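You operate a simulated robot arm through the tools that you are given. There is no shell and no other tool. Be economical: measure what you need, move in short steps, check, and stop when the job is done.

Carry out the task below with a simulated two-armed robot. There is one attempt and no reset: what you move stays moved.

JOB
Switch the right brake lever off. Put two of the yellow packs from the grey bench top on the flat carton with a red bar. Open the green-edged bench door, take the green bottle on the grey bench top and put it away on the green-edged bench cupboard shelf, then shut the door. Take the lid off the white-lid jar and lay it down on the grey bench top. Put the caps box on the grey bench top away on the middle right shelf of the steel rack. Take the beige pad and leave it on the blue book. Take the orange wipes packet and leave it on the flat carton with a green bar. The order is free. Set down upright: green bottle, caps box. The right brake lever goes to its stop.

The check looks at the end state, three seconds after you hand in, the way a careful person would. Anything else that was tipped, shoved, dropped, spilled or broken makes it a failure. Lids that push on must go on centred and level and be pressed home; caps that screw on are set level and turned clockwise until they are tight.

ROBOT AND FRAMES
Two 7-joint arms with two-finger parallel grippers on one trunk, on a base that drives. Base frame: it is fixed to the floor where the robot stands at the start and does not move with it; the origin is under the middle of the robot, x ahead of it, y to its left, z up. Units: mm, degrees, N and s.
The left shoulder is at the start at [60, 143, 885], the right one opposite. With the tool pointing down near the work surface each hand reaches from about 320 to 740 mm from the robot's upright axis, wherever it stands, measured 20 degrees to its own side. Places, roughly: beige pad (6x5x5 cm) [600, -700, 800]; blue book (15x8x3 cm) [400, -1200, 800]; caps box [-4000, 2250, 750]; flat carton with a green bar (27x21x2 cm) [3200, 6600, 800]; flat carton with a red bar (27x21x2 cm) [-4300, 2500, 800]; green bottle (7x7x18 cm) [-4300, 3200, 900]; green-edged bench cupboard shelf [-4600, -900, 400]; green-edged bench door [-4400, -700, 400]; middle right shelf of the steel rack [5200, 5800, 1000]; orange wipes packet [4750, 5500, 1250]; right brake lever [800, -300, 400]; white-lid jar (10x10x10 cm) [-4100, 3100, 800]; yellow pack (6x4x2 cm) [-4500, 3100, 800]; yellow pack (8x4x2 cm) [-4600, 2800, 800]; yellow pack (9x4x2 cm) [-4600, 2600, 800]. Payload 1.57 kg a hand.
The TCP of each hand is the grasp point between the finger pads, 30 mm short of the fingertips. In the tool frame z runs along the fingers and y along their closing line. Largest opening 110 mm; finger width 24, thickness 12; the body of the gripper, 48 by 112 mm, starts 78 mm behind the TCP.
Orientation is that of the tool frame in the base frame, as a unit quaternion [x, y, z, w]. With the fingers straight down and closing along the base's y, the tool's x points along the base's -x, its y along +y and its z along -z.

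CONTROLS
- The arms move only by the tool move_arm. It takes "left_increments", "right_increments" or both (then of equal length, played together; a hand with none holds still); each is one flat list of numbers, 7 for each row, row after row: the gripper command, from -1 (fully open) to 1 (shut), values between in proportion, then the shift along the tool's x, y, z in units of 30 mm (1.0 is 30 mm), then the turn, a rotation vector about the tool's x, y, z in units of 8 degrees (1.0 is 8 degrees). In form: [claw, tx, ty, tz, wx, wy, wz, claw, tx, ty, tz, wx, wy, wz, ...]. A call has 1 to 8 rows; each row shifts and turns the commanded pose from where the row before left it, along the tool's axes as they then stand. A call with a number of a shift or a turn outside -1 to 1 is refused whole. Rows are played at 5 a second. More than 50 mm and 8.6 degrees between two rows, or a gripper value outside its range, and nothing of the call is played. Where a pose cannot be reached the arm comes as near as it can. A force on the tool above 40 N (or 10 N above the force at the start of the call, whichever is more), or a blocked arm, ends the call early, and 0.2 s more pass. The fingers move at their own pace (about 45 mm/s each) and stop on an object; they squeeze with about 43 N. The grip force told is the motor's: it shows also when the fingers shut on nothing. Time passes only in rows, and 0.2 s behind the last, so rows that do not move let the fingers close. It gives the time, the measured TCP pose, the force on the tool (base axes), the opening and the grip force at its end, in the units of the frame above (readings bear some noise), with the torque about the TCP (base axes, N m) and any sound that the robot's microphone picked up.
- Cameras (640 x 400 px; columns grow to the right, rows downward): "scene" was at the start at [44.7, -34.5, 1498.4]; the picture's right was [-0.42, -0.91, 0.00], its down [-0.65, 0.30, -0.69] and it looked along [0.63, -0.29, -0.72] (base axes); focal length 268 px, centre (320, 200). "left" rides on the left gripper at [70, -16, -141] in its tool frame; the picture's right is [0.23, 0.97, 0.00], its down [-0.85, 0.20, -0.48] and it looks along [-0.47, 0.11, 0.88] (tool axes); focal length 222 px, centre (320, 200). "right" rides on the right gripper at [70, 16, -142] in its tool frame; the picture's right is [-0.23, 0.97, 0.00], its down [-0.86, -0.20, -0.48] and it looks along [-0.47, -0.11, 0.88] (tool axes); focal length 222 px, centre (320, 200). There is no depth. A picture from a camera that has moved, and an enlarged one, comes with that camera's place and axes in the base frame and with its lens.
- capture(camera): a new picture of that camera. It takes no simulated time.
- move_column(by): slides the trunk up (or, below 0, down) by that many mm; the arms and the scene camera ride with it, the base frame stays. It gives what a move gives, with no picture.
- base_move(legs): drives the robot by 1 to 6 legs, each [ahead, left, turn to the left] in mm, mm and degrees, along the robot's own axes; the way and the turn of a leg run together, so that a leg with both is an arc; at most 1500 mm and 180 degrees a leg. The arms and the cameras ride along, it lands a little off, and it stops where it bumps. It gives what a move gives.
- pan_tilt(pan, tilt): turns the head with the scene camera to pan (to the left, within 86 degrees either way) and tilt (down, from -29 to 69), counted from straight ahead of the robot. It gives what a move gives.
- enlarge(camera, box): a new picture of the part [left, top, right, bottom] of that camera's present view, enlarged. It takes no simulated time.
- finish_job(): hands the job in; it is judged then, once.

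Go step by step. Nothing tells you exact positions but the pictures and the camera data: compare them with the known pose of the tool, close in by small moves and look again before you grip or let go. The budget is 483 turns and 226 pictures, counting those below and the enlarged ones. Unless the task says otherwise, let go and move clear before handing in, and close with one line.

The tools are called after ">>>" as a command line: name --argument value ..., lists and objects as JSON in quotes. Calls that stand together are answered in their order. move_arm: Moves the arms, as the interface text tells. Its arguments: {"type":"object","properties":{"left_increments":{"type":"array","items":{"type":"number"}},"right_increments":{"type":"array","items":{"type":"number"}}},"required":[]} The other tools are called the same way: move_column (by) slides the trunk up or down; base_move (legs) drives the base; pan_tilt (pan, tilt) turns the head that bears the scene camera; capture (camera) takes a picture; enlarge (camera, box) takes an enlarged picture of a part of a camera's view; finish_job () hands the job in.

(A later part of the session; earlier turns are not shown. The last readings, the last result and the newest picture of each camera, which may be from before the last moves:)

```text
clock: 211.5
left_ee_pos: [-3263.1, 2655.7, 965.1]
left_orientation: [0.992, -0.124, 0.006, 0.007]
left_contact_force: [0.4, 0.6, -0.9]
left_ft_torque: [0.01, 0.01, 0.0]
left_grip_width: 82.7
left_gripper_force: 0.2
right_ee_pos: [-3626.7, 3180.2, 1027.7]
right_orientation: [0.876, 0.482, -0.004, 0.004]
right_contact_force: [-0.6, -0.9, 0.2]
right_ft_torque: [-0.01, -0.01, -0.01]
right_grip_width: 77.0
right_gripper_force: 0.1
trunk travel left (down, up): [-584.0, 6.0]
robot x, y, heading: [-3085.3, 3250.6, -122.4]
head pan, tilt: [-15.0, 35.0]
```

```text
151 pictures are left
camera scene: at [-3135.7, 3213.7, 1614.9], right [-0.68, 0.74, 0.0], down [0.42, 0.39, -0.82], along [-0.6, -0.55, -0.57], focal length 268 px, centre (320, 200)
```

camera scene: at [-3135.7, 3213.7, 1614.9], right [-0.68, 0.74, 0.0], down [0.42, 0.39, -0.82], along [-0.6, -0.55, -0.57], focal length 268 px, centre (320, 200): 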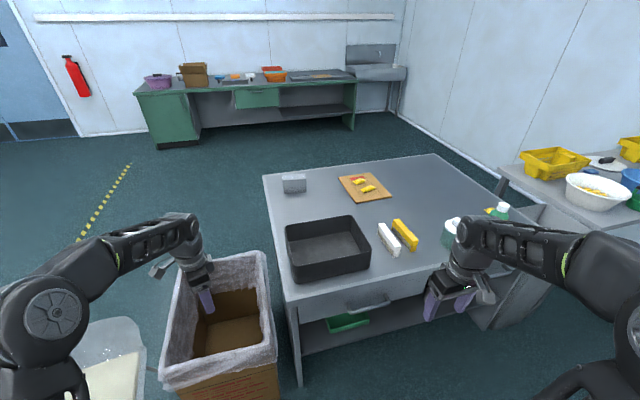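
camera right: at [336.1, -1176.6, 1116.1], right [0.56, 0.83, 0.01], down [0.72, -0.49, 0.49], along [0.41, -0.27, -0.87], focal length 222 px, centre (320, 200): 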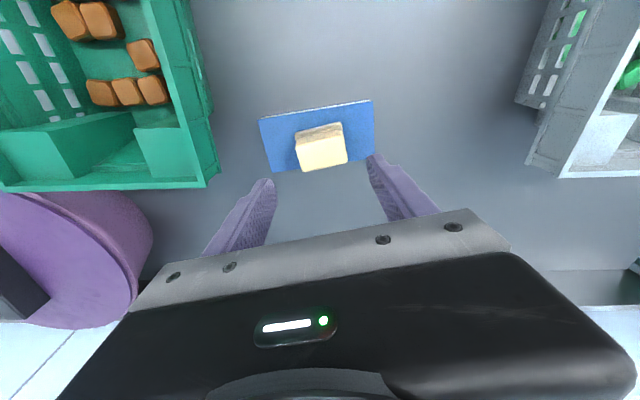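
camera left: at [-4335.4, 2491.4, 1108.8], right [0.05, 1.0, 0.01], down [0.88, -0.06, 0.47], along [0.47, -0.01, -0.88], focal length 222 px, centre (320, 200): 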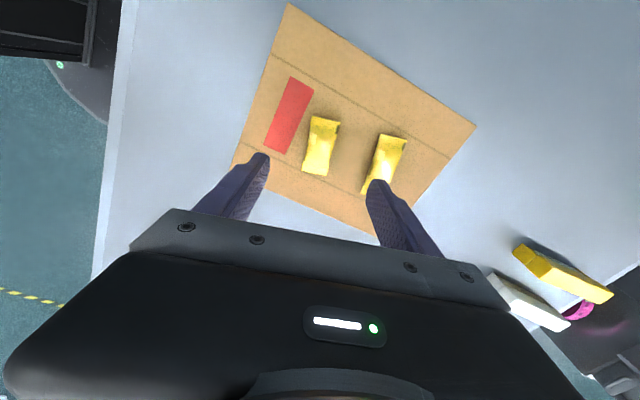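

I see both jar and bottle on the right part and the green bench beyond. Zoom on both.

>>> enlarge --camera "scene" --box '[120, 40, 400, 160]'

>>> enlarge --camera "scene" --box '[360, 140, 640, 320]'

```text
2.29 times, centred on (260, 100) of scene
camera zoom: at [-3135.7, 3213.7, 1614.9], right [-0.68, 0.74, 0.0], down [0.42, 0.39, -0.82], along [-0.6, -0.55, -0.57], focal length 613 px, centre (457, 429)
```

zoom: 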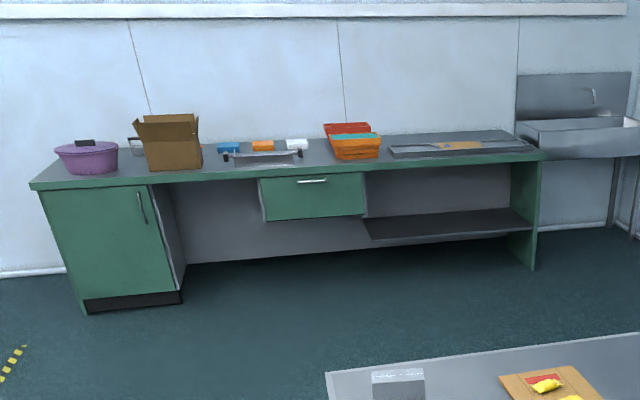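

```text
2.22 times, centred on (500, 230) of scene
camera zoom: at [-3135.7, 3213.7, 1614.9], right [-0.68, 0.74, 0.0], down [0.42, 0.39, -0.82], along [-0.6, -0.55, -0.57], focal length 596 px, centre (-80, 133)
```

zoom: 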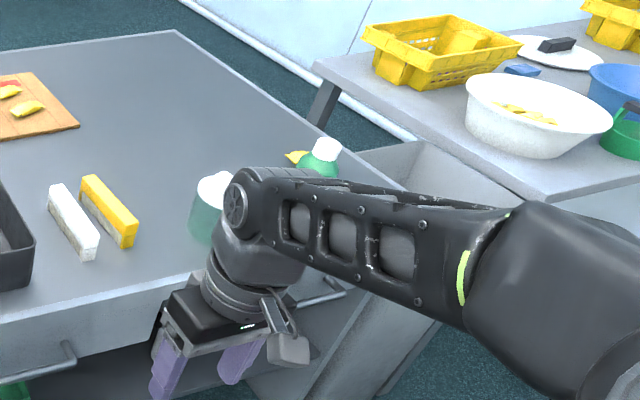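

The cupboard door has its handle on the right edge (hinge left), so I'll hold the bottle in the right hand and open with the left. First I unwind and retract the left hand, and strafe to the jar.

>>> move_arm --left_increments '[-0.5, 0, 0, -0.5, 0, 0, -1, -0.5, 0, 0, -0.5, 0, 0, -1, -0.5, 0, 0, -0.5, 0, 0, -1, -0.5, 0, 0, -0.5, 0, 0, -1, -0.5, 0, 0, -0.5, 0, 0, -1, -0.5, 0, 0, 0, 0, 0, -1, -0.5, 0, 0, 0, 0, 0, -1, -0.5, 0, 0, 0, 0, 0, -1]'

>>> move_arm --left_increments '[-0.5, 1, 0, 0, 0, 0, -1, -0.5, 1, 0, 0, 0, 0, -0.2, -0.5, 1, 0, 0, 0, 0, 0, -0.5, 1, 0, 0, 0, 0, 0]'

>>> base_move --legs '[[0, -924, -1], [150, 0, 0]]'

>>> pan_tilt --pan 5 --tilt 50

>>> capture --camera "scene"

>>> capture --camera "left"

```text
clock: 213.3
left_ee_pos: [-3264.0, 2656.2, 1041.2]
left_orientation: [0.907, 0.422, 0.002, 0.009]
left_contact_force: [0.1, -0.3, 0.7]
left_ft_torque: [-0.02, 0.01, 0.0]
left_grip_width: 82.3
left_gripper_force: 0.0
right_ee_pos: [-3626.8, 3178.5, 1027.6]
right_orientation: [0.876, 0.482, -0.004, 0.004]
right_contact_force: [-0.2, 0.0, -0.4]
right_ft_torque: [-0.04, 0.01, -0.01]
right_grip_width: 77.1
right_gripper_force: 0.1
trunk travel left (down, up): [-584.0, 6.0]
robot x, y, heading: [-3086.4, 3248.7, -123.1]
head pan, tilt: [-15.0, 35.0]
```

```text
clock: 214.3
left_ee_pos: [-3197.4, 2756.4, 1041.5]
left_orientation: [0.868, 0.496, 0.001, 0.009]
left_contact_force: [0.8, -0.7, 0.2]
left_ft_torque: [-0.01, 0.03, 0.0]
left_grip_width: 82.2
left_gripper_force: 0.1
right_ee_pos: [-3626.0, 3180.3, 1028.2]
right_orientation: [0.877, 0.481, -0.005, 0.003]
right_contact_force: [-0.3, 0.0, -0.8]
right_ft_torque: [0.04, 0.01, 0.01]
right_grip_width: 76.8
right_gripper_force: 0.0
trunk travel left (down, up): [-584.0, 6.0]
robot x, y, heading: [-3086.8, 3248.3, -122.7]
head pan, tilt: [-15.0, 35.0]
```

```text
clock: 220.2
left_ee_pos: [-4080.0, 3146.8, 1040.6]
left_orientation: [0.876, 0.482, 0.001, 0.007]
left_contact_force: [0.2, -0.5, 0.1]
left_ft_torque: [0.02, -0.01, 0.01]
left_grip_width: 82.6
left_gripper_force: 0.0
right_ee_pos: [-4496.4, 3583.1, 1027.2]
right_orientation: [0.883, 0.469, -0.003, 0.003]
right_contact_force: [-0.3, -0.1, -0.2]
right_ft_torque: [-0.01, 0.0, -0.01]
right_grip_width: 76.9
right_gripper_force: 0.0
trunk travel left (down, up): [-584.0, 6.0]
robot x, y, heading: [-3958.9, 3637.4, -124.3]
head pan, tilt: [-15.0, 35.0]
```

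```text
clock: 221.0
left_ee_pos: [-4078.2, 3147.3, 1042.7]
left_orientation: [0.877, 0.481, 0.0, 0.008]
left_contact_force: [-0.3, -0.2, 0.5]
left_ft_torque: [0.03, 0.02, 0.02]
left_grip_width: 82.3
left_gripper_force: 0.0
right_ee_pos: [-4495.6, 3584.7, 1026.7]
right_orientation: [0.883, 0.469, -0.004, 0.002]
right_contact_force: [-0.8, 0.6, -0.5]
right_ft_torque: [0.0, 0.03, 0.03]
right_grip_width: 77.0
right_gripper_force: 0.1
trunk travel left (down, up): [-584.0, 6.0]
robot x, y, heading: [-3951.2, 3639.0, -124.2]
head pan, tilt: [5.0, 50.0]
```

```text
148 pictures are left
camera scene: at [-3974.4, 3594.4, 1593.3], right [-0.87, 0.49, 0.0], down [0.37, 0.67, -0.64], along [-0.31, -0.56, -0.77], focal length 268 px, centre (320, 200)
```

scene: 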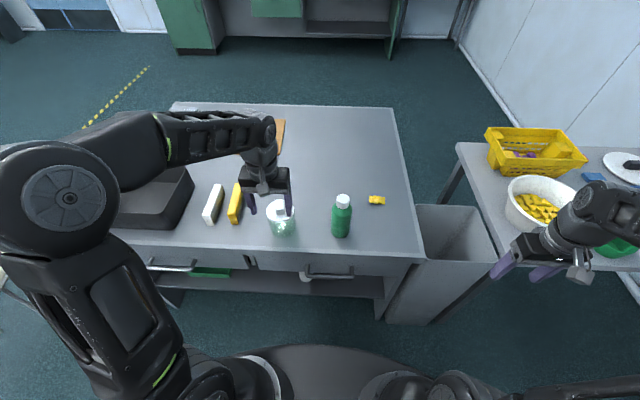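

```text
147 pictures are left
camera left: at [-4056.3, 3218.2, 1182.8], right [0.94, -0.33, 0.01], down [-0.29, -0.82, 0.49], along [-0.15, -0.47, -0.87], focal length 222 px, centre (320, 200)
```

left: 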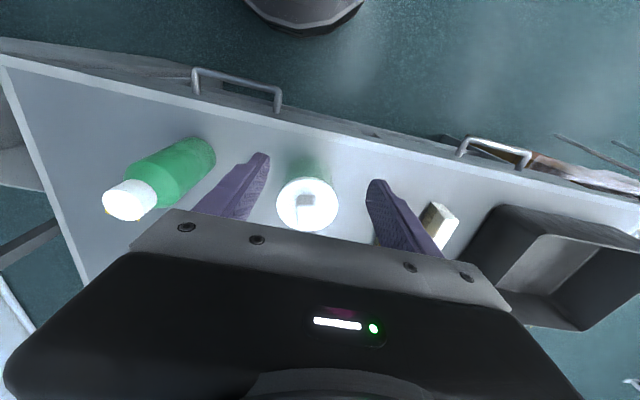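

The lid knob is near [-4122, 3079], bottle near [-4288, 3172]. Zoom on the jar.

>>> enlarge --camera "left" --box '[240, 130, 400, 230]'

>>> enlarge --camera "scene" --box '[230, 170, 390, 270]'

```text
4.00 times, centred on (320, 180) of left
camera zoom: at [-4056.3, 3218.2, 1182.8], right [0.94, -0.33, 0.01], down [-0.29, -0.82, 0.49], along [-0.15, -0.47, -0.87], focal length 888 px, centre (320, 280)
```

zoom: 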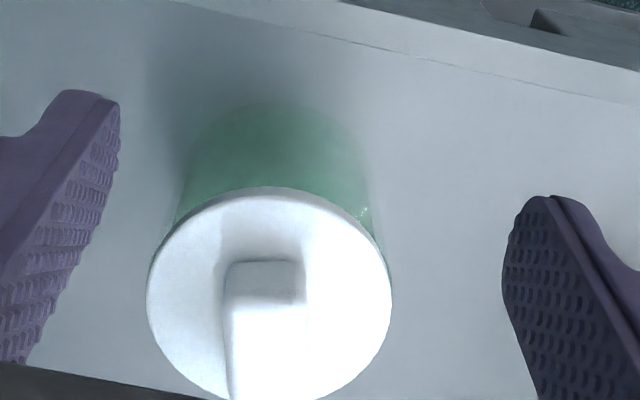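

```text
4.00 times, centred on (310, 220) of scene
camera zoom: at [-3974.4, 3594.4, 1593.3], right [-0.87, 0.49, 0.0], down [0.37, 0.67, -0.64], along [-0.31, -0.56, -0.77], focal length 1073 px, centre (360, 120)
```

zoom: 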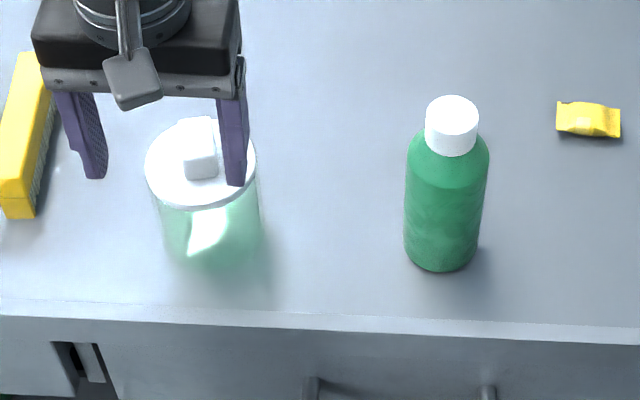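

The knob is a block, narrow in the lateral direction, around [-4127, 3057], top near z 915. I move over it and partly down.

>>> move_arm --left_increments '[-0.4, -0.85, 0.08, 0, 0, 0, 0, -0.4, -0.85, 0.08, 0, 0, 0, 0, -0.4, -0.85, 0.08, 0, 0, 0, 0, -0.4, -0.85, 0.09, 0, 0, 0, 0, -0.4, 0, 0, 1, 0, 0, 0, -0.4, 0, 0, 1, 0, 0, 0]'

>>> capture --camera "left"

>>> enlarge --camera "scene" --box '[230, 170, 390, 270]'

```text
clock: 222.4
left_ee_pos: [-4123.6, 3054.0, 982.2]
left_orientation: [0.876, 0.483, 0.001, 0.01]
left_contact_force: [0.0, 0.3, -0.2]
left_ft_torque: [0.0, 0.0, 0.01]
left_grip_width: 77.0
left_gripper_force: 0.1
right_ee_pos: [-4496.0, 3583.7, 1026.9]
right_orientation: [0.883, 0.469, -0.004, 0.002]
right_contact_force: [-0.6, -0.5, -0.5]
right_ft_torque: [0.01, -0.01, 0.0]
right_grip_width: 77.2
right_gripper_force: 0.0
trunk travel left (down, up): [-584.0, 6.0]
robot x, y, heading: [-3953.4, 3636.4, -124.2]
head pan, tilt: [5.0, 50.0]
```

```text
144 pictures are left
camera left: at [-4102.0, 3125.2, 1123.1], right [0.94, -0.33, 0.01], down [-0.29, -0.82, 0.49], along [-0.15, -0.47, -0.87], focal length 222 px, centre (320, 200)
```

left: 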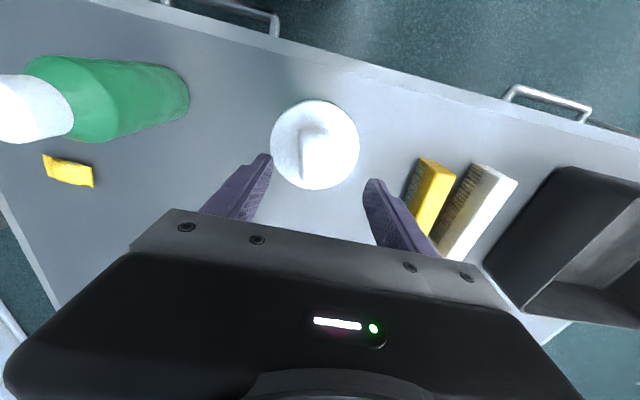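

```text
4.00 times, centred on (310, 220) of scene
camera zoom: at [-3974.7, 3594.0, 1593.2], right [-0.87, 0.49, 0.0], down [0.37, 0.67, -0.64], along [-0.31, -0.56, -0.77], focal length 1073 px, centre (360, 120)
```

zoom: 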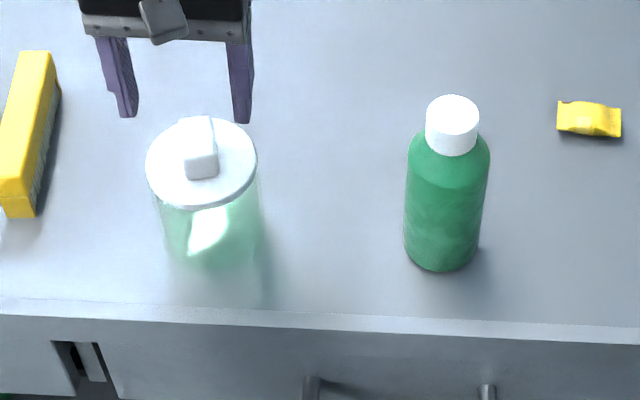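

Lid plate ≈ z 896, centre [-4126, 3064]. Small correction, descend to straddle the knob.

>>> move_arm --left_increments '[-0.4, 0.21, -0.28, 0.5, 0, 0, 0, -0.4, 0, 0, 0.6, 0, 0, 0, -0.4, 0, 0, 0.45, 0, 0, 0]'

>>> capture --camera "left"

>>> enlarge --camera "scene" --box '[230, 170, 390, 270]'

```text
clock: 223.2
left_ee_pos: [-4126.7, 3066.0, 934.9]
left_orientation: [0.876, 0.483, 0.0, 0.01]
left_contact_force: [-0.2, 0.0, 6.8]
left_ft_torque: [0.16, 0.16, -0.03]
left_grip_width: 76.5
left_gripper_force: 0.1
right_ee_pos: [-4493.6, 3585.5, 1028.7]
right_orientation: [0.883, 0.469, -0.005, 0.004]
right_contact_force: [-0.3, 0.0, -0.3]
right_ft_torque: [-0.01, -0.06, 0.01]
right_grip_width: 77.2
right_gripper_force: 0.0
trunk travel left (down, up): [-584.0, 6.0]
robot x, y, heading: [-3955.3, 3638.5, -123.9]
head pan, tilt: [5.0, 50.0]
```

```text
142 pictures are left
camera left: at [-4105.1, 3136.5, 1076.0], right [0.94, -0.33, 0.01], down [-0.29, -0.82, 0.49], along [-0.15, -0.47, -0.87], focal length 222 px, centre (320, 200)
```

left: 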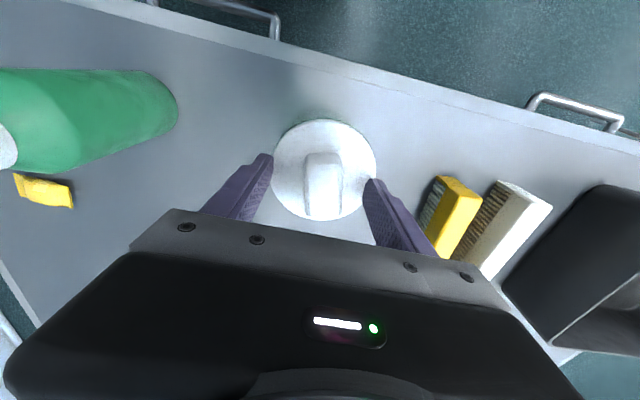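

```text
4.00 times, centred on (310, 220) of scene
camera zoom: at [-3973.9, 3595.5, 1593.4], right [-0.87, 0.49, 0.0], down [0.37, 0.67, -0.64], along [-0.31, -0.56, -0.77], focal length 1073 px, centre (360, 120)
```

zoom: 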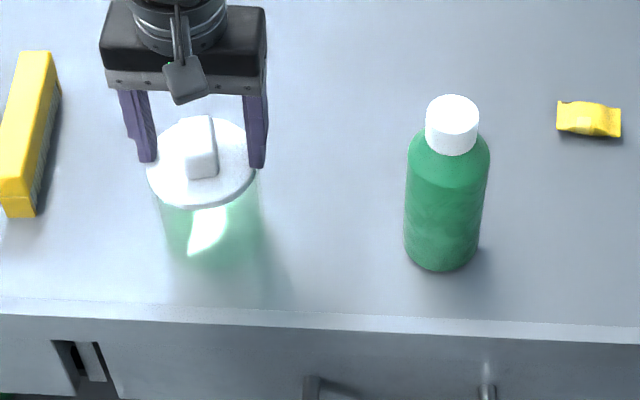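

Fingertips just touch the lid plate. I lift 2 mm and close on the knob.

>>> move_arm --left_increments '[-0.4, 0, 0, -0.1, 0, 0, 0, 1, 0, 0, 0, 0, 0, 0, 1, 0, 0, 0, 0, 0, 0, 1, 0, 0, 0, 0, 0, 0, 1, 0, 0, 0, 0, 0, 0]'

>>> move_arm --left_increments '[1, 0, 0, -0.3, 0, 0, 0, 1, 0, 0, -0.4, 0, 0, 0]'

>>> enlarge --camera "scene" --box '[230, 170, 390, 270]'

```text
clock: 224.4
left_ee_pos: [-4126.1, 3064.1, 938.9]
left_orientation: [0.876, 0.482, 0.0, 0.009]
left_contact_force: [2.1, -1.9, 1.3]
left_ft_torque: [-0.01, -0.01, 0.0]
left_grip_width: 27.1
left_gripper_force: 22.5
right_ee_pos: [-4494.7, 3584.6, 1027.2]
right_orientation: [0.883, 0.469, -0.004, 0.002]
right_contact_force: [0.2, -0.1, -0.3]
right_ft_torque: [0.04, -0.01, -0.02]
right_grip_width: 76.9
right_gripper_force: 0.0
trunk travel left (down, up): [-584.0, 6.0]
robot x, y, heading: [-3955.6, 3635.9, -124.4]
head pan, tilt: [5.0, 50.0]
heard: snap
```

```text
clock: 225.0
left_ee_pos: [-4127.2, 3065.1, 957.6]
left_orientation: [0.876, 0.482, 0.0, 0.009]
left_contact_force: [0.1, -0.5, -0.6]
left_ft_torque: [0.01, 0.01, 0.01]
left_grip_width: 26.8
left_gripper_force: 37.1
right_ee_pos: [-4496.1, 3585.8, 1027.5]
right_orientation: [0.883, 0.469, -0.004, 0.004]
right_contact_force: [-0.1, 0.2, -0.5]
right_ft_torque: [0.03, 0.04, -0.03]
right_grip_width: 76.9
right_gripper_force: 0.1
trunk travel left (down, up): [-584.0, 6.0]
robot x, y, heading: [-3954.4, 3638.8, -124.1]
head pan, tilt: [5.0, 50.0]
```

```text
4.00 times, centred on (310, 220) of scene
camera zoom: at [-3974.2, 3594.6, 1593.2], right [-0.87, 0.49, 0.0], down [0.37, 0.67, -0.64], along [-0.31, -0.56, -0.77], focal length 1073 px, centre (360, 120)
```

zoom: 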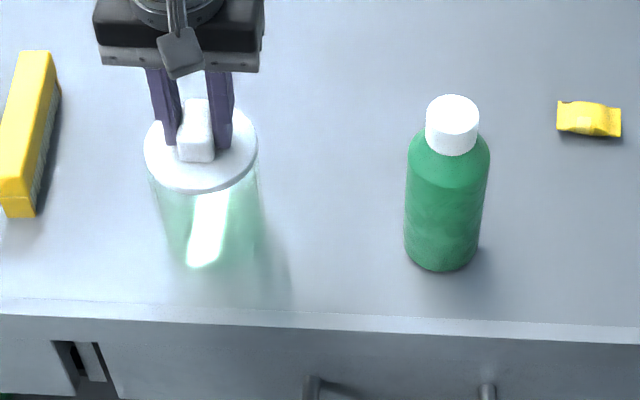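

A snap: the lid came free. I lift it higher, drive 100 mm closer, and check.

>>> move_arm --left_increments '[1, 0, 0, -0.8, 0, 0, 0, 1, 0, 0, -1, 0, 0, 0, 1, 0, 0, -1, 0, 0, 0]'

>>> base_move --legs '[[100, 0, 0]]'

>>> capture --camera "scene"

```text
clock: 225.8
left_ee_pos: [-4128.2, 3067.9, 1043.4]
left_orientation: [0.876, 0.481, 0.0, 0.008]
left_contact_force: [0.2, 0.3, -0.8]
left_ft_torque: [0.03, -0.02, -0.01]
left_grip_width: 26.8
left_gripper_force: 37.2
right_ee_pos: [-4495.5, 3585.0, 1026.9]
right_orientation: [0.883, 0.469, -0.004, 0.003]
right_contact_force: [-1.0, -0.2, -0.4]
right_ft_torque: [-0.05, 0.0, 0.01]
right_grip_width: 77.1
right_gripper_force: 0.0
trunk travel left (down, up): [-584.0, 6.0]
robot x, y, heading: [-3961.5, 3639.0, -124.1]
head pan, tilt: [5.0, 50.0]
```

```text
clock: 227.0
left_ee_pos: [-4185.1, 2981.7, 1043.0]
left_orientation: [0.876, 0.482, 0.001, 0.008]
left_contact_force: [0.5, -0.5, -0.3]
left_ft_torque: [0.02, -0.05, -0.02]
left_grip_width: 26.8
left_gripper_force: 37.8
right_ee_pos: [-4552.1, 3500.9, 1027.3]
right_orientation: [0.883, 0.469, -0.003, 0.003]
right_contact_force: [-1.1, -1.0, -0.6]
right_ft_torque: [0.04, -0.02, 0.03]
right_grip_width: 77.0
right_gripper_force: 0.1
trunk travel left (down, up): [-584.0, 6.0]
robot x, y, heading: [-4011.9, 3556.9, -124.1]
head pan, tilt: [5.0, 50.0]
```

```text
139 pictures are left
camera scene: at [-4031.5, 3510.3, 1593.2], right [-0.87, 0.49, 0.0], down [0.37, 0.67, -0.64], along [-0.31, -0.56, -0.77], focal length 268 px, centre (320, 200)
```

scene: 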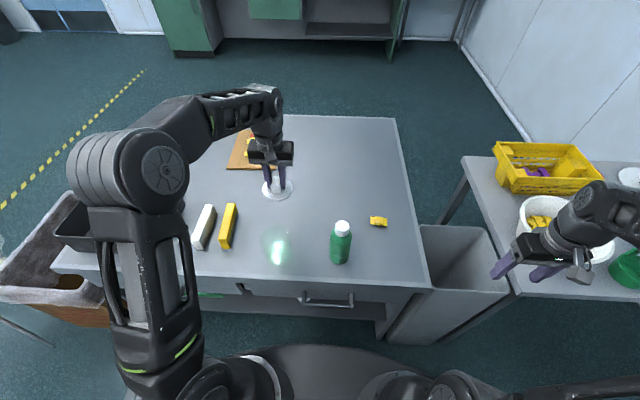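

The lid hangs clear, jar stays upright. I shift a bit ahead/right over bare bench and lower.

>>> move_arm --left_increments '[1, -0.85, -0.8, 0, 0, 0, 0, 1, -0.85, -0.8, 0.5, 0, 0, 0, 1, 0, 0, 1, 0, 0, 0, 1, 0, 0, 1, 0, 0, 0, 1, 0, 0, 1, 0, 0, 0, 1, 0, 0, 1, 0, 0, 0, 1, 0, 0, 1, 0, 0, 0]'

>>> capture --camera "left"

>>> enlarge --camera "scene" --box '[200, 130, 400, 255]'

```text
clock: 228.6
left_ee_pos: [-4248.5, 2963.0, 874.8]
left_orientation: [0.876, 0.483, 0.001, 0.009]
left_contact_force: [0.1, -0.7, -0.6]
left_ft_torque: [0.02, -0.02, 0.01]
left_grip_width: 26.7
left_gripper_force: 37.9
right_ee_pos: [-4551.6, 3501.1, 1028.1]
right_orientation: [0.883, 0.469, -0.004, 0.003]
right_contact_force: [-0.4, -0.1, 0.2]
right_ft_torque: [-0.02, 0.01, -0.01]
right_grip_width: 76.9
right_gripper_force: 0.0
trunk travel left (down, up): [-584.0, 6.0]
robot x, y, heading: [-4012.4, 3555.6, -124.1]
head pan, tilt: [5.0, 50.0]
```

```text
138 pictures are left
camera left: at [-4227.7, 3033.1, 1017.4], right [0.94, -0.33, 0.01], down [-0.29, -0.82, 0.49], along [-0.15, -0.47, -0.87], focal length 222 px, centre (320, 200)
```

left: 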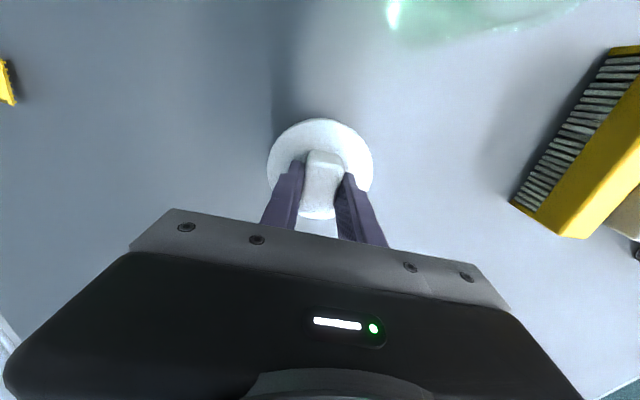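

```text
3.20 times, centred on (300, 192) of scene
camera zoom: at [-4030.5, 3511.4, 1593.3], right [-0.87, 0.49, 0.0], down [0.37, 0.67, -0.64], along [-0.31, -0.56, -0.77], focal length 858 px, centre (384, 224)
```

zoom: 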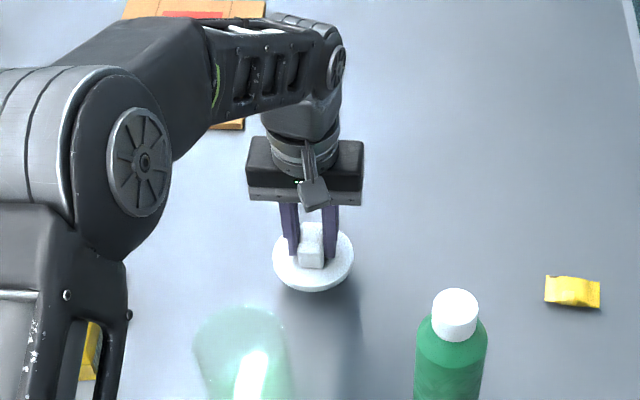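

Clear spot. Creep down until contact.

>>> move_arm --left_increments '[1, 0, 0, 0.25, 0, 0, 0, 1, 0, 0, 0.2, 0, 0, 0, 1, 0, 0, 0.15, 0, 0, 0]'

>>> move_arm --left_increments '[1, 0, 0, 0.1, 0, 0, 0, 1, 0, 0, 0.1, 0, 0, 0]'

```text
clock: 229.4
left_ee_pos: [-4249.4, 2961.9, 859.2]
left_orientation: [0.875, 0.483, 0.002, 0.01]
left_contact_force: [0.1, -0.4, -1.1]
left_ft_torque: [0.0, 0.03, -0.03]
left_grip_width: 27.2
left_gripper_force: 37.7
right_ee_pos: [-4552.0, 3500.9, 1027.5]
right_orientation: [0.883, 0.469, -0.003, 0.003]
right_contact_force: [-0.2, 0.3, 0.2]
right_ft_torque: [0.0, 0.0, 0.04]
right_grip_width: 77.0
right_gripper_force: 0.0
trunk travel left (down, up): [-584.0, 6.0]
robot x, y, heading: [-4009.6, 3553.0, -124.2]
head pan, tilt: [5.0, 50.0]
```

```text
clock: 230.0
left_ee_pos: [-4248.7, 2963.0, 853.7]
left_orientation: [0.876, 0.482, 0.002, 0.009]
left_contact_force: [1.0, 0.0, -0.6]
left_ft_torque: [0.03, 0.03, -0.01]
left_grip_width: 26.9
left_gripper_force: 37.6
right_ee_pos: [-4551.2, 3500.0, 1027.8]
right_orientation: [0.883, 0.469, -0.004, 0.003]
right_contact_force: [0.3, 0.9, 0.3]
right_ft_torque: [0.01, 0.02, -0.02]
right_grip_width: 76.9
right_gripper_force: 0.2
trunk travel left (down, up): [-584.0, 6.0]
robot x, y, heading: [-4005.5, 3557.3, -124.3]
head pan, tilt: [5.0, 50.0]
```

>>> move_arm --left_increments '[1, 0, 0, 0.1, 0, 0, 0, 1, 0, 0, 0.1, 0, 0, 0, 1, 0, 0, 0.1, 0, 0, 0]'

>>> enlarge --camera "left" --box '[240, 90, 400, 250]'

```text
clock: 230.8
left_ee_pos: [-4248.9, 2962.8, 849.0]
left_orientation: [0.876, 0.483, -0.002, 0.01]
left_contact_force: [2.8, 0.3, 25.2]
left_ft_torque: [0.86, -0.07, -0.09]
left_grip_width: 26.7
left_gripper_force: 37.6
right_ee_pos: [-4549.7, 3503.2, 1028.4]
right_orientation: [0.883, 0.469, -0.005, 0.003]
right_contact_force: [-0.5, 0.0, 0.4]
right_ft_torque: [-0.01, -0.02, 0.01]
right_grip_width: 76.9
right_gripper_force: 0.0
trunk travel left (down, up): [-584.0, 6.0]
robot x, y, heading: [-4013.0, 3550.5, -124.1]
head pan, tilt: [5.0, 50.0]
```

```text
2.50 times, centred on (320, 170) of left
camera zoom: at [-4226.8, 3033.7, 989.1], right [0.94, -0.33, 0.01], down [-0.29, -0.82, 0.49], along [-0.15, -0.47, -0.87], focal length 555 px, centre (320, 275)
```

zoom: 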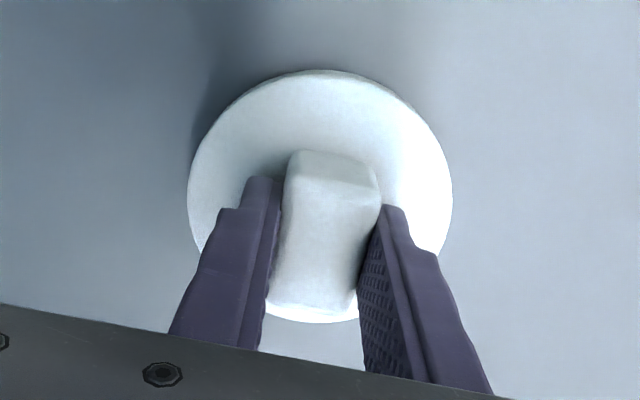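

Contact at 25 N; lid is on the bench. Release and rise.

>>> move_arm --left_increments '[1, 0, 0, -0.06, 0, 0, 0, 0.3, 0, 0, 0, 0, 0, 0, 0.2, 0, 0, 0, 0, 0, 0, 0.2, 0, 0, -0.5, 0, 0, 0, 0, 0, 0, -1, 0, 0, 0, 0, 0, 0, -1, 0, 0, 0, 0, 0, 0, -1, 0, 0, 0, 0, 0, 0, -1, 0, 0, 0]'

>>> move_arm --left_increments '[0, 0, 0, -1, 0, 0, 0, 0, 1, 0, -1, 0, 0, 0, 0, 1, 0, 0, 0, 0, 0, 0, 1, 0, 0, 0, 0, 0, 0, 1, 0.5, 0, 0, 0, 0, 0, 1, 0.5, 0, 0, 0, 0, 0, 1, 0.5, 0, 0, 0, 0]'

>>> base_move --legs '[[-140, 130, 0]]'

>>> capture --camera "scene"

```text
clock: 232.6
left_ee_pos: [-4251.9, 2964.1, 981.5]
left_orientation: [0.875, 0.483, 0.001, 0.009]
left_contact_force: [-0.4, -0.2, -0.4]
left_ft_torque: [-0.02, -0.01, -0.03]
left_grip_width: 54.9
left_gripper_force: 0.1
right_ee_pos: [-4550.8, 3501.8, 1028.0]
right_orientation: [0.883, 0.469, -0.005, 0.003]
right_contact_force: [-0.2, -0.9, -0.1]
right_ft_torque: [-0.01, 0.0, 0.02]
right_grip_width: 76.9
right_gripper_force: 0.0
trunk travel left (down, up): [-584.0, 6.0]
robot x, y, heading: [-4007.1, 3551.5, -124.2]
head pan, tilt: [5.0, 50.0]
```

```text
clock: 234.2
left_ee_pos: [-4118.0, 3095.3, 1042.6]
left_orientation: [0.876, 0.483, 0.0, 0.009]
left_contact_force: [0.7, 0.3, -0.4]
left_ft_torque: [-0.01, 0.0, 0.01]
left_grip_width: 55.1
left_gripper_force: 0.0
right_ee_pos: [-4551.4, 3501.5, 1027.4]
right_orientation: [0.883, 0.469, -0.005, 0.003]
right_contact_force: [-0.7, 0.6, -0.5]
right_ft_torque: [-0.01, -0.01, 0.02]
right_grip_width: 76.8
right_gripper_force: 0.1
trunk travel left (down, up): [-584.0, 6.0]
robot x, y, heading: [-4011.6, 3553.5, -124.2]
head pan, tilt: [5.0, 50.0]
```

```text
clock: 235.7
left_ee_pos: [-3933.7, 3137.4, 1042.1]
left_orientation: [0.875, 0.483, 0.0, 0.009]
left_contact_force: [-0.5, -0.6, -0.1]
left_ft_torque: [-0.04, 0.02, 0.0]
left_grip_width: 55.0
left_gripper_force: 0.0
right_ee_pos: [-4365.3, 3544.6, 1026.3]
right_orientation: [0.883, 0.469, -0.005, 0.002]
right_contact_force: [0.6, 0.2, 0.0]
right_ft_torque: [-0.02, 0.01, 0.04]
right_grip_width: 76.9
right_gripper_force: 0.0
trunk travel left (down, up): [-584.0, 6.0]
robot x, y, heading: [-3826.2, 3602.6, -124.3]
head pan, tilt: [5.0, 50.0]
```

```text
135 pictures are left
camera scene: at [-3844.0, 3556.4, 1593.3], right [-0.87, 0.49, 0.0], down [0.37, 0.67, -0.64], along [-0.31, -0.56, -0.77], focal length 268 px, centre (320, 200)
```

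scene: 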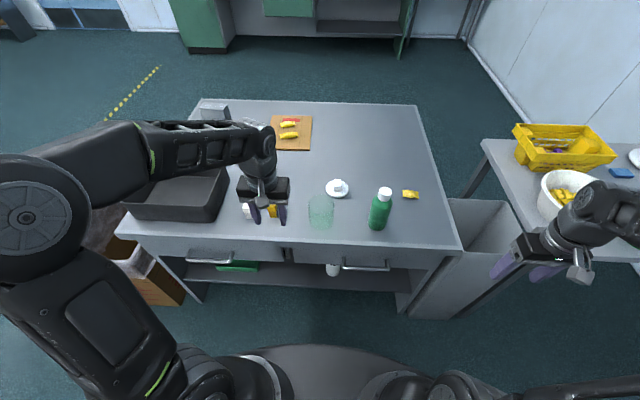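

Lid lies on the bench. Bottle at about [-4284, 3181] (607 ahead, 140 right). I bring the right hand forward and pitch it to horizontal.

>>> move_arm --right_increments '[-1, -0.8, 0.6, 0, 0, 0, 0, -1, -0.8, 0.6, 0, 0, 0, 0, -1, -0.8, 0.6, 0, 0, 0, 0, -1, 0, 0.6, 0, 0, -1, 0, -1, 0, 0.6, 0, 0, -1, 0, -1, 0, 0, 0, 0, -1, 0, -1, 0, 0, 0, 0, -1, 0, -1, 0, 0, 0, 0, -1, 0]'

>>> move_arm --right_increments '[-1, 0, 0, 0, 0, -1, 0, -1, 0, 0, 0, 0, -1, 0, -1, 0, 0, 0, 0, -1, 0, -1, 0, 0, 0, 0, -1, 0, -1, 0, 0, 0, 0, -1, 0, -1, 0, 0, 0, 0, -1, 0]'

>>> capture --camera "scene"

```text
clock: 237.5
left_ee_pos: [-3933.5, 3139.2, 1042.0]
left_orientation: [0.875, 0.483, 0.001, 0.01]
left_contact_force: [0.5, 0.3, 0.2]
left_ft_torque: [-0.01, -0.01, 0.02]
left_grip_width: 55.0
left_gripper_force: 0.1
right_ee_pos: [-4333.8, 3434.6, 1029.3]
right_orientation: [0.828, 0.44, -0.305, 0.164]
right_contact_force: [0.3, -0.3, -0.7]
right_ft_torque: [0.03, 0.0, -0.04]
right_grip_width: 110.0
right_gripper_force: 0.0
right hand out of reach, approached as far as the arm can: row 8
trunk travel left (down, up): [-584.0, 6.0]
robot x, y, heading: [-3825.1, 3602.3, -124.1]
head pan, tilt: [5.0, 50.0]
```

```text
clock: 238.9
left_ee_pos: [-3934.6, 3138.5, 1042.1]
left_orientation: [0.875, 0.483, 0.001, 0.009]
left_contact_force: [0.2, -1.4, 0.6]
left_ft_torque: [-0.01, -0.02, 0.02]
left_grip_width: 54.6
left_gripper_force: 0.1
right_ee_pos: [-4400.7, 3414.9, 1041.8]
right_orientation: [0.631, 0.335, -0.618, 0.328]
right_contact_force: [1.0, -0.5, -0.1]
right_ft_torque: [-0.02, 0.03, -0.01]
right_grip_width: 110.1
right_gripper_force: 0.0
right hand out of reach, approached as far as the arm can: row 1, 2, 3, 4
trunk travel left (down, up): [-584.0, 6.0]
robot x, y, heading: [-3827.4, 3601.6, -124.0]
head pan, tilt: [5.0, 50.0]
```

```text
134 pictures are left
camera scene: at [-3845.9, 3556.1, 1593.3], right [-0.87, 0.49, 0.0], down [0.37, 0.67, -0.64], along [-0.31, -0.56, -0.77], focal length 268 px, centre (320, 200)
```

scene: 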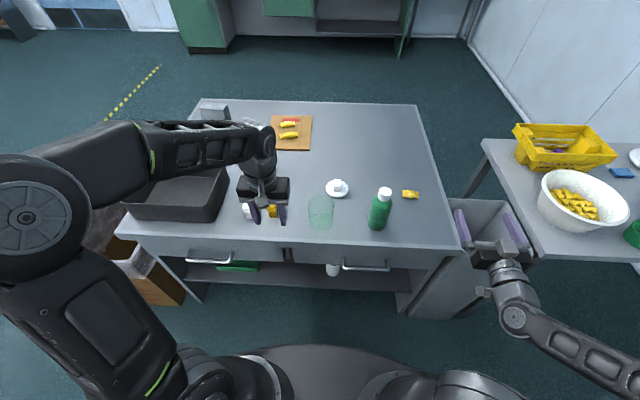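

Right hand is level now. I lower the trunk so it is at z≈905, shift base left to line up with the bottle, and look.

>>> move_arm --left_increments '[0, 1, 0, 0, 0, 0, 0, 0, 1, 0, 0, 0, 0, 0]'

>>> move_column --by -137

>>> base_move --legs '[[0, 229, 0]]'

>>> capture --camera "right"

>>> capture --camera "scene"

```text
clock: 239.5
left_ee_pos: [-3903.4, 3189.4, 1041.4]
left_orientation: [0.876, 0.482, 0.001, 0.008]
left_contact_force: [0.6, -0.8, 0.6]
left_ft_torque: [0.02, -0.03, 0.01]
left_grip_width: 54.8
left_gripper_force: 0.0
right_ee_pos: [-4402.3, 3414.8, 1040.9]
right_orientation: [0.633, 0.335, -0.616, 0.328]
right_contact_force: [-0.3, 0.0, 0.3]
right_ft_torque: [-0.01, 0.02, -0.01]
right_grip_width: 110.1
right_gripper_force: 0.1
trunk travel left (down, up): [-584.0, 6.0]
robot x, y, heading: [-3826.3, 3597.7, -124.1]
head pan, tilt: [5.0, 50.0]
```

```text
clock: 241.2
left_ee_pos: [-3904.4, 3189.6, 905.0]
left_orientation: [0.876, 0.483, 0.001, 0.009]
left_contact_force: [0.1, 0.3, -1.2]
left_ft_torque: [0.04, -0.01, 0.02]
left_grip_width: 54.7
left_gripper_force: 0.1
right_ee_pos: [-4402.0, 3415.0, 904.3]
right_orientation: [0.633, 0.336, -0.616, 0.328]
right_contact_force: [0.2, 1.0, 0.1]
right_ft_torque: [0.01, -0.01, 0.04]
right_grip_width: 110.0
right_gripper_force: 0.1
trunk travel left (down, up): [-447.0, 143.0]
robot x, y, heading: [-3828.1, 3601.0, -124.2]
head pan, tilt: [5.0, 50.0]
```

```text
clock: 242.9
left_ee_pos: [-3716.4, 3060.4, 904.6]
left_orientation: [0.877, 0.48, 0.001, 0.008]
left_contact_force: [0.3, 0.4, -0.3]
left_ft_torque: [0.04, 0.02, 0.04]
left_grip_width: 55.1
left_gripper_force: 0.1
right_ee_pos: [-4213.9, 3289.5, 904.2]
right_orientation: [0.633, 0.334, -0.618, 0.326]
right_contact_force: [0.2, -0.4, -0.3]
right_ft_torque: [0.03, 0.0, -0.01]
right_grip_width: 110.2
right_gripper_force: 0.2
trunk travel left (down, up): [-447.0, 143.0]
robot x, y, heading: [-3636.6, 3471.1, -124.3]
head pan, tilt: [5.0, 50.0]
```

```text
133 pictures are left
camera right: at [-4120.1, 3398.8, 838.4], right [0.8, -0.56, 0.23], down [0.09, 0.49, 0.87], along [-0.59, -0.67, 0.44], focal length 222 px, centre (320, 200)
```

right: 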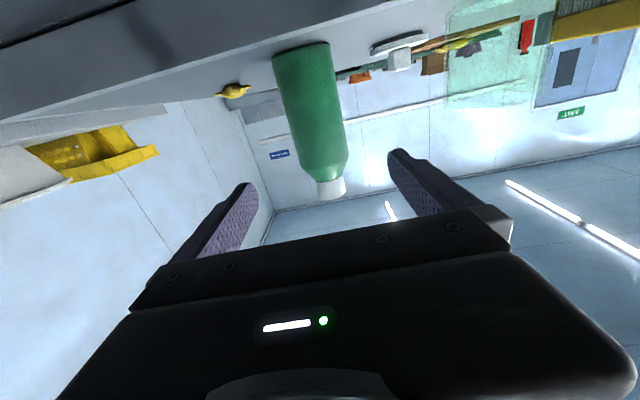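

```text
132 pictures are left
camera scene: at [-3656.0, 3426.6, 1456.2], right [-0.87, 0.49, 0.0], down [0.38, 0.67, -0.64], along [-0.32, -0.56, -0.77], focal length 268 px, centre (320, 200)
```

scene: 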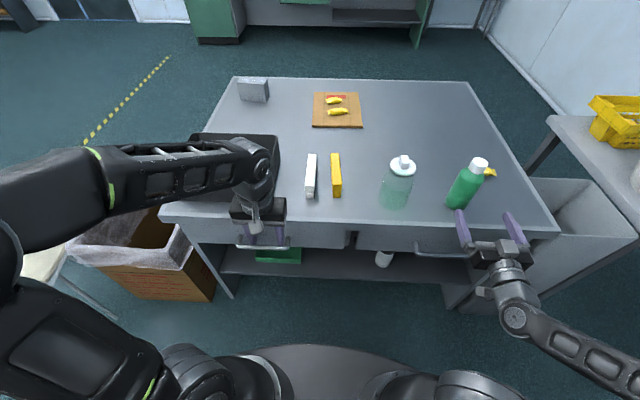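

Bottle is centred between the fingers, 128 mm ahead. I raise the left hand clear of the tray and advance the base.

>>> move_arm --left_increments '[0, 0.5, 0, -1, 0, 0, 0, 0, 0.5, 0, -1, 0, 0, 0, 0, 0.5, 0, -1, 0, 0, 0, 0, 0, 0, -1, 0, 0, 0]'

>>> base_move --legs '[[70, 0, 0]]'

>>> capture --camera "right"

>>> enlarge --camera "scene" --box '[360, 120, 600, 270]'

```text
clock: 243.9
left_ee_pos: [-3693.9, 3100.8, 1022.3]
left_orientation: [0.878, 0.479, 0.0, 0.009]
left_contact_force: [0.4, 0.1, 0.1]
left_ft_torque: [0.01, -0.02, -0.02]
left_grip_width: 54.9
left_gripper_force: 0.1
right_ee_pos: [-4213.5, 3289.6, 904.0]
right_orientation: [0.633, 0.334, -0.617, 0.327]
right_contact_force: [-0.2, -0.1, -0.8]
right_ft_torque: [0.01, 0.0, 0.01]
right_grip_width: 110.0
right_gripper_force: 0.1
trunk travel left (down, up): [-447.0, 143.0]
robot x, y, heading: [-3640.6, 3468.9, -124.5]
head pan, tilt: [5.0, 50.0]
```

```text
clock: 244.9
left_ee_pos: [-3734.2, 3043.1, 1022.9]
left_orientation: [0.877, 0.48, 0.001, 0.009]
left_contact_force: [-0.1, -1.0, -0.7]
left_ft_torque: [0.04, -0.01, 0.03]
left_grip_width: 55.2
left_gripper_force: 0.1
right_ee_pos: [-4253.1, 3232.4, 903.6]
right_orientation: [0.634, 0.333, -0.617, 0.325]
right_contact_force: [0.2, -0.1, -1.0]
right_ft_torque: [0.02, 0.02, -0.02]
right_grip_width: 110.0
right_gripper_force: 0.1
trunk travel left (down, up): [-447.0, 143.0]
robot x, y, heading: [-3675.8, 3417.1, -124.4]
head pan, tilt: [5.0, 50.0]
```

```text
131 pictures are left
camera right: at [-4160.3, 3341.3, 837.8], right [0.8, -0.56, 0.23], down [0.09, 0.49, 0.87], along [-0.59, -0.67, 0.44], focal length 222 px, centre (320, 200)
```

right: 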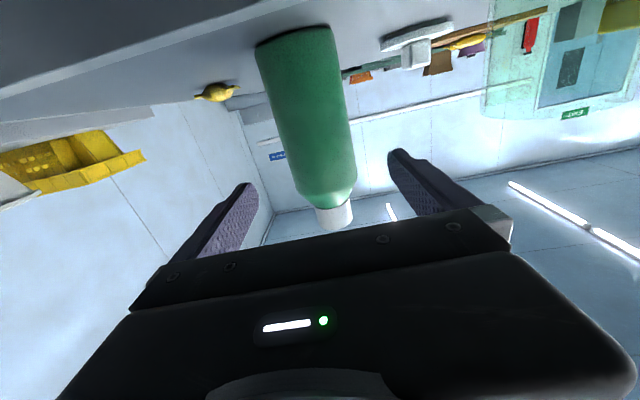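

```text
2.67 times, centred on (480, 195) of scene
camera zoom: at [-3696.9, 3368.8, 1456.2], right [-0.87, 0.49, 0.0], down [0.38, 0.67, -0.64], along [-0.32, -0.56, -0.77], focal length 715 px, centre (-107, 213)
```

zoom: 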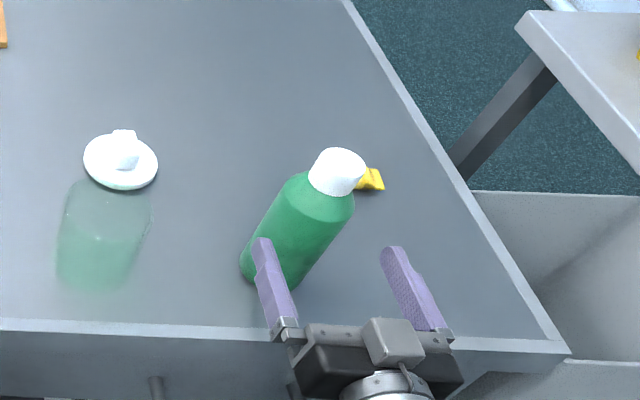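

Alignment holds; advance the remaining 57 mm and close on the bottle.

>>> base_move --legs '[[55, 0, 0]]'

>>> capture --camera "right"

>>> enlarge --camera "scene" --box '[360, 120, 600, 270]'

```text
clock: 245.8
left_ee_pos: [-3764.0, 2998.5, 1021.4]
left_orientation: [0.877, 0.48, 0.002, 0.009]
left_contact_force: [-0.2, 0.6, -0.1]
left_ft_torque: [0.04, 0.0, -0.03]
left_grip_width: 55.0
left_gripper_force: 0.0
right_ee_pos: [-4283.7, 3186.2, 903.9]
right_orientation: [0.634, 0.333, -0.617, 0.326]
right_contact_force: [-1.7, 0.2, -0.1]
right_ft_torque: [0.04, -0.02, 0.02]
right_grip_width: 109.8
right_gripper_force: 0.0
trunk travel left (down, up): [-447.0, 143.0]
robot x, y, heading: [-3707.9, 3367.5, -124.6]
head pan, tilt: [5.0, 50.0]
```

```text
129 pictures are left
camera right: at [-4191.0, 3296.3, 837.8], right [0.8, -0.55, 0.23], down [0.09, 0.49, 0.87], along [-0.59, -0.67, 0.44], focal length 222 px, centre (320, 200)
```

right: 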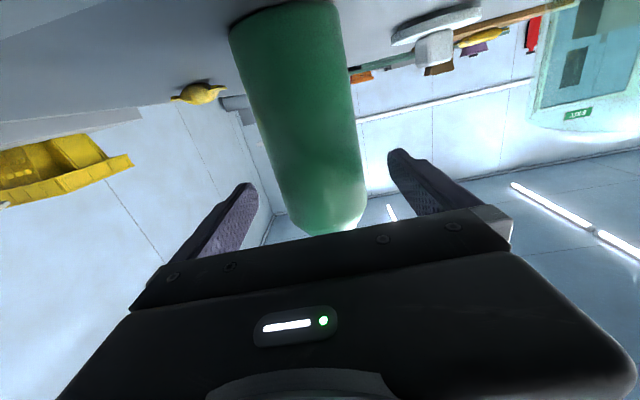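

```text
2.67 times, centred on (480, 195) of scene
camera zoom: at [-3727.7, 3324.0, 1456.2], right [-0.87, 0.49, 0.0], down [0.38, 0.67, -0.64], along [-0.32, -0.56, -0.77], focal length 715 px, centre (-107, 213)
```

zoom: 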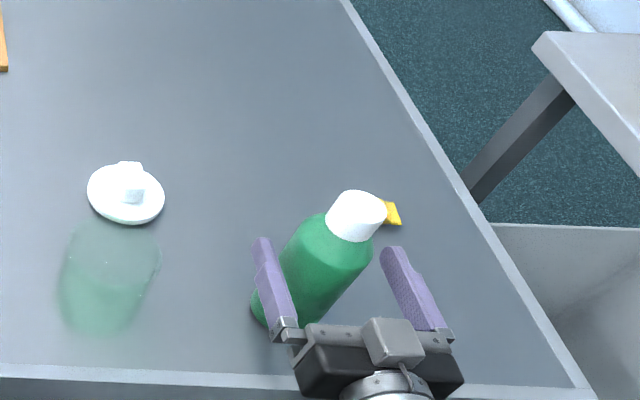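

The bottle is between the pads. Close.

>>> move_arm --right_increments '[0.3, 0, 0, 0, 0, 0, 0, 0.8, 0, 0, 0, 0, 0, 0, 0.8, 0, 0, 0, 0, 0, 0, 0.8, 0, 0, 0, 0, 0, 0]'

>>> capture --camera "right"

```text
clock: 246.8
left_ee_pos: [-3763.9, 2998.0, 1022.5]
left_orientation: [0.877, 0.48, 0.001, 0.008]
left_contact_force: [0.3, 0.6, -0.8]
left_ft_torque: [0.04, -0.02, 0.0]
left_grip_width: 55.3
left_gripper_force: 0.0
right_ee_pos: [-4284.5, 3187.6, 904.2]
right_orientation: [0.633, 0.334, -0.617, 0.327]
right_contact_force: [2.5, -1.4, 0.4]
right_ft_torque: [0.0, 0.01, 0.01]
right_grip_width: 65.2
right_gripper_force: 24.1
trunk travel left (down, up): [-447.0, 143.0]
robot x, y, heading: [-3709.2, 3367.8, -124.7]
head pan, tilt: [5.0, 50.0]
```

```text
127 pictures are left
camera right: at [-4190.3, 3296.7, 838.4], right [0.8, -0.55, 0.23], down [0.09, 0.49, 0.87], along [-0.59, -0.67, 0.44], focal length 222 px, centre (320, 200)
```

right: 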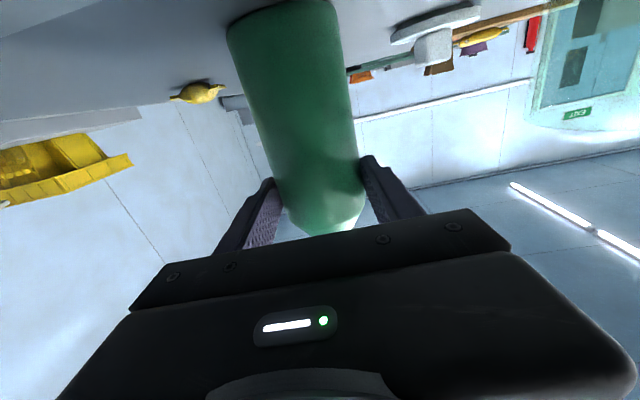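

Bottle gripped (65 mm). I lift it, back away and retrace the route around the bins.

>>> move_column --by 80

>>> base_move --legs '[[-200, 0, 0], [-49, 567, 0], [13, 738, 0], [-25, 517, 0]]'

>>> capture --camera "scene"

```text
clock: 248.0
left_ee_pos: [-3764.0, 2999.2, 1103.9]
left_orientation: [0.877, 0.48, 0.001, 0.009]
left_contact_force: [1.1, -0.5, -0.4]
left_ft_torque: [0.02, 0.0, -0.01]
left_grip_width: 55.0
left_gripper_force: 0.1
right_ee_pos: [-4284.9, 3187.4, 983.7]
right_orientation: [0.634, 0.334, -0.617, 0.326]
right_contact_force: [-0.4, 0.3, -4.2]
right_ft_torque: [0.05, -0.01, -0.02]
right_grip_width: 64.7
right_gripper_force: 42.7
trunk travel left (down, up): [-527.0, 63.0]
robot x, y, heading: [-3709.0, 3367.7, -124.3]
head pan, tilt: [5.0, 50.0]
```

```text
clock: 258.8
left_ee_pos: [-2085.5, 2173.0, 1102.7]
left_orientation: [0.876, 0.483, 0.001, 0.009]
left_contact_force: [0.6, 0.2, 1.2]
left_ft_torque: [-0.03, 0.03, 0.02]
left_grip_width: 55.1
left_gripper_force: 0.1
right_ee_pos: [-2609.4, 2360.2, 983.8]
right_orientation: [0.632, 0.336, -0.616, 0.328]
right_contact_force: [0.8, 0.8, -5.4]
right_ft_torque: [0.06, -0.1, -0.02]
right_grip_width: 64.7
right_gripper_force: 43.3
trunk travel left (down, up): [-527.0, 63.0]
robot x, y, heading: [-2030.5, 2542.3, -124.4]
head pan, tilt: [5.0, 50.0]
```

```text
126 pictures are left
camera scene: at [-2051.2, 2499.4, 1536.2], right [-0.87, 0.49, 0.0], down [0.37, 0.67, -0.64], along [-0.31, -0.56, -0.77], focal length 268 px, centre (320, 200)
```

scene: 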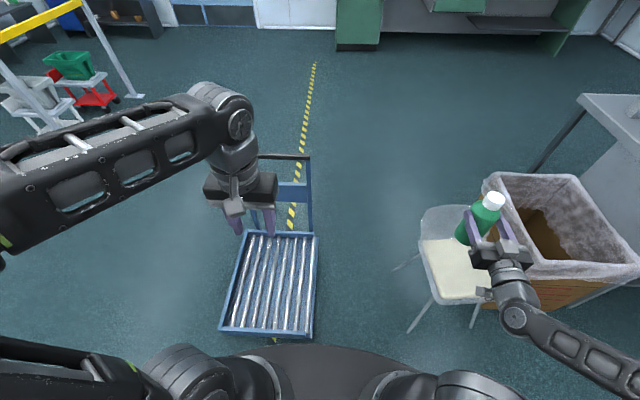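

Clear. I continue around the trolley and head to the green bench, then look.

>>> base_move --legs '[[-170, 587, 0], [560, 686, 0], [830, 205, 0], [900, -960, 0], [910, -710, 0]]'

>>> pan_tilt --pan 0 --tilt 40

>>> capture --camera "scene"

```text
clock: 282.1
left_ee_pos: [-3911.0, -176.7, 1101.4]
left_orientation: [0.878, 0.478, 0.001, 0.01]
left_contact_force: [0.1, 0.6, -0.9]
left_ft_torque: [0.01, -0.02, -0.03]
left_grip_width: 54.9
left_gripper_force: 0.0
right_ee_pos: [-4430.1, 15.4, 983.9]
right_orientation: [0.635, 0.332, -0.618, 0.324]
right_contact_force: [-0.8, -0.2, -4.5]
right_ft_torque: [0.08, -0.03, 0.01]
right_grip_width: 64.3
right_gripper_force: 43.4
trunk travel left (down, up): [-527.0, 63.0]
robot x, y, heading: [-3849.1, 192.3, -124.7]
head pan, tilt: [5.0, 50.0]
```

```text
clock: 282.8
left_ee_pos: [-3910.3, -176.6, 1102.8]
left_orientation: [0.878, 0.478, 0.001, 0.009]
left_contact_force: [0.1, 0.2, 0.3]
left_ft_torque: [0.02, -0.01, -0.02]
left_grip_width: 55.0
left_gripper_force: 0.1
right_ee_pos: [-4428.9, 15.5, 984.7]
right_orientation: [0.635, 0.332, -0.618, 0.324]
right_contact_force: [-0.6, -0.5, -5.0]
right_ft_torque: [0.09, -0.03, 0.0]
right_grip_width: 64.3
right_gripper_force: 43.0
trunk travel left (down, up): [-527.0, 63.0]
robot x, y, heading: [-3851.9, 195.5, -124.9]
head pan, tilt: [0.0, 40.0]
```

```text
125 pictures are left
camera scene: at [-3881.6, 146.7, 1550.3], right [-0.82, 0.57, 0.0], down [0.37, 0.53, -0.77], along [-0.44, -0.63, -0.64], focal length 268 px, centre (320, 200)
```

scene: 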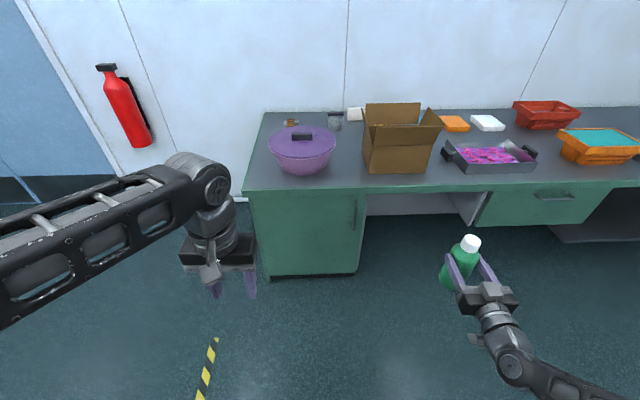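

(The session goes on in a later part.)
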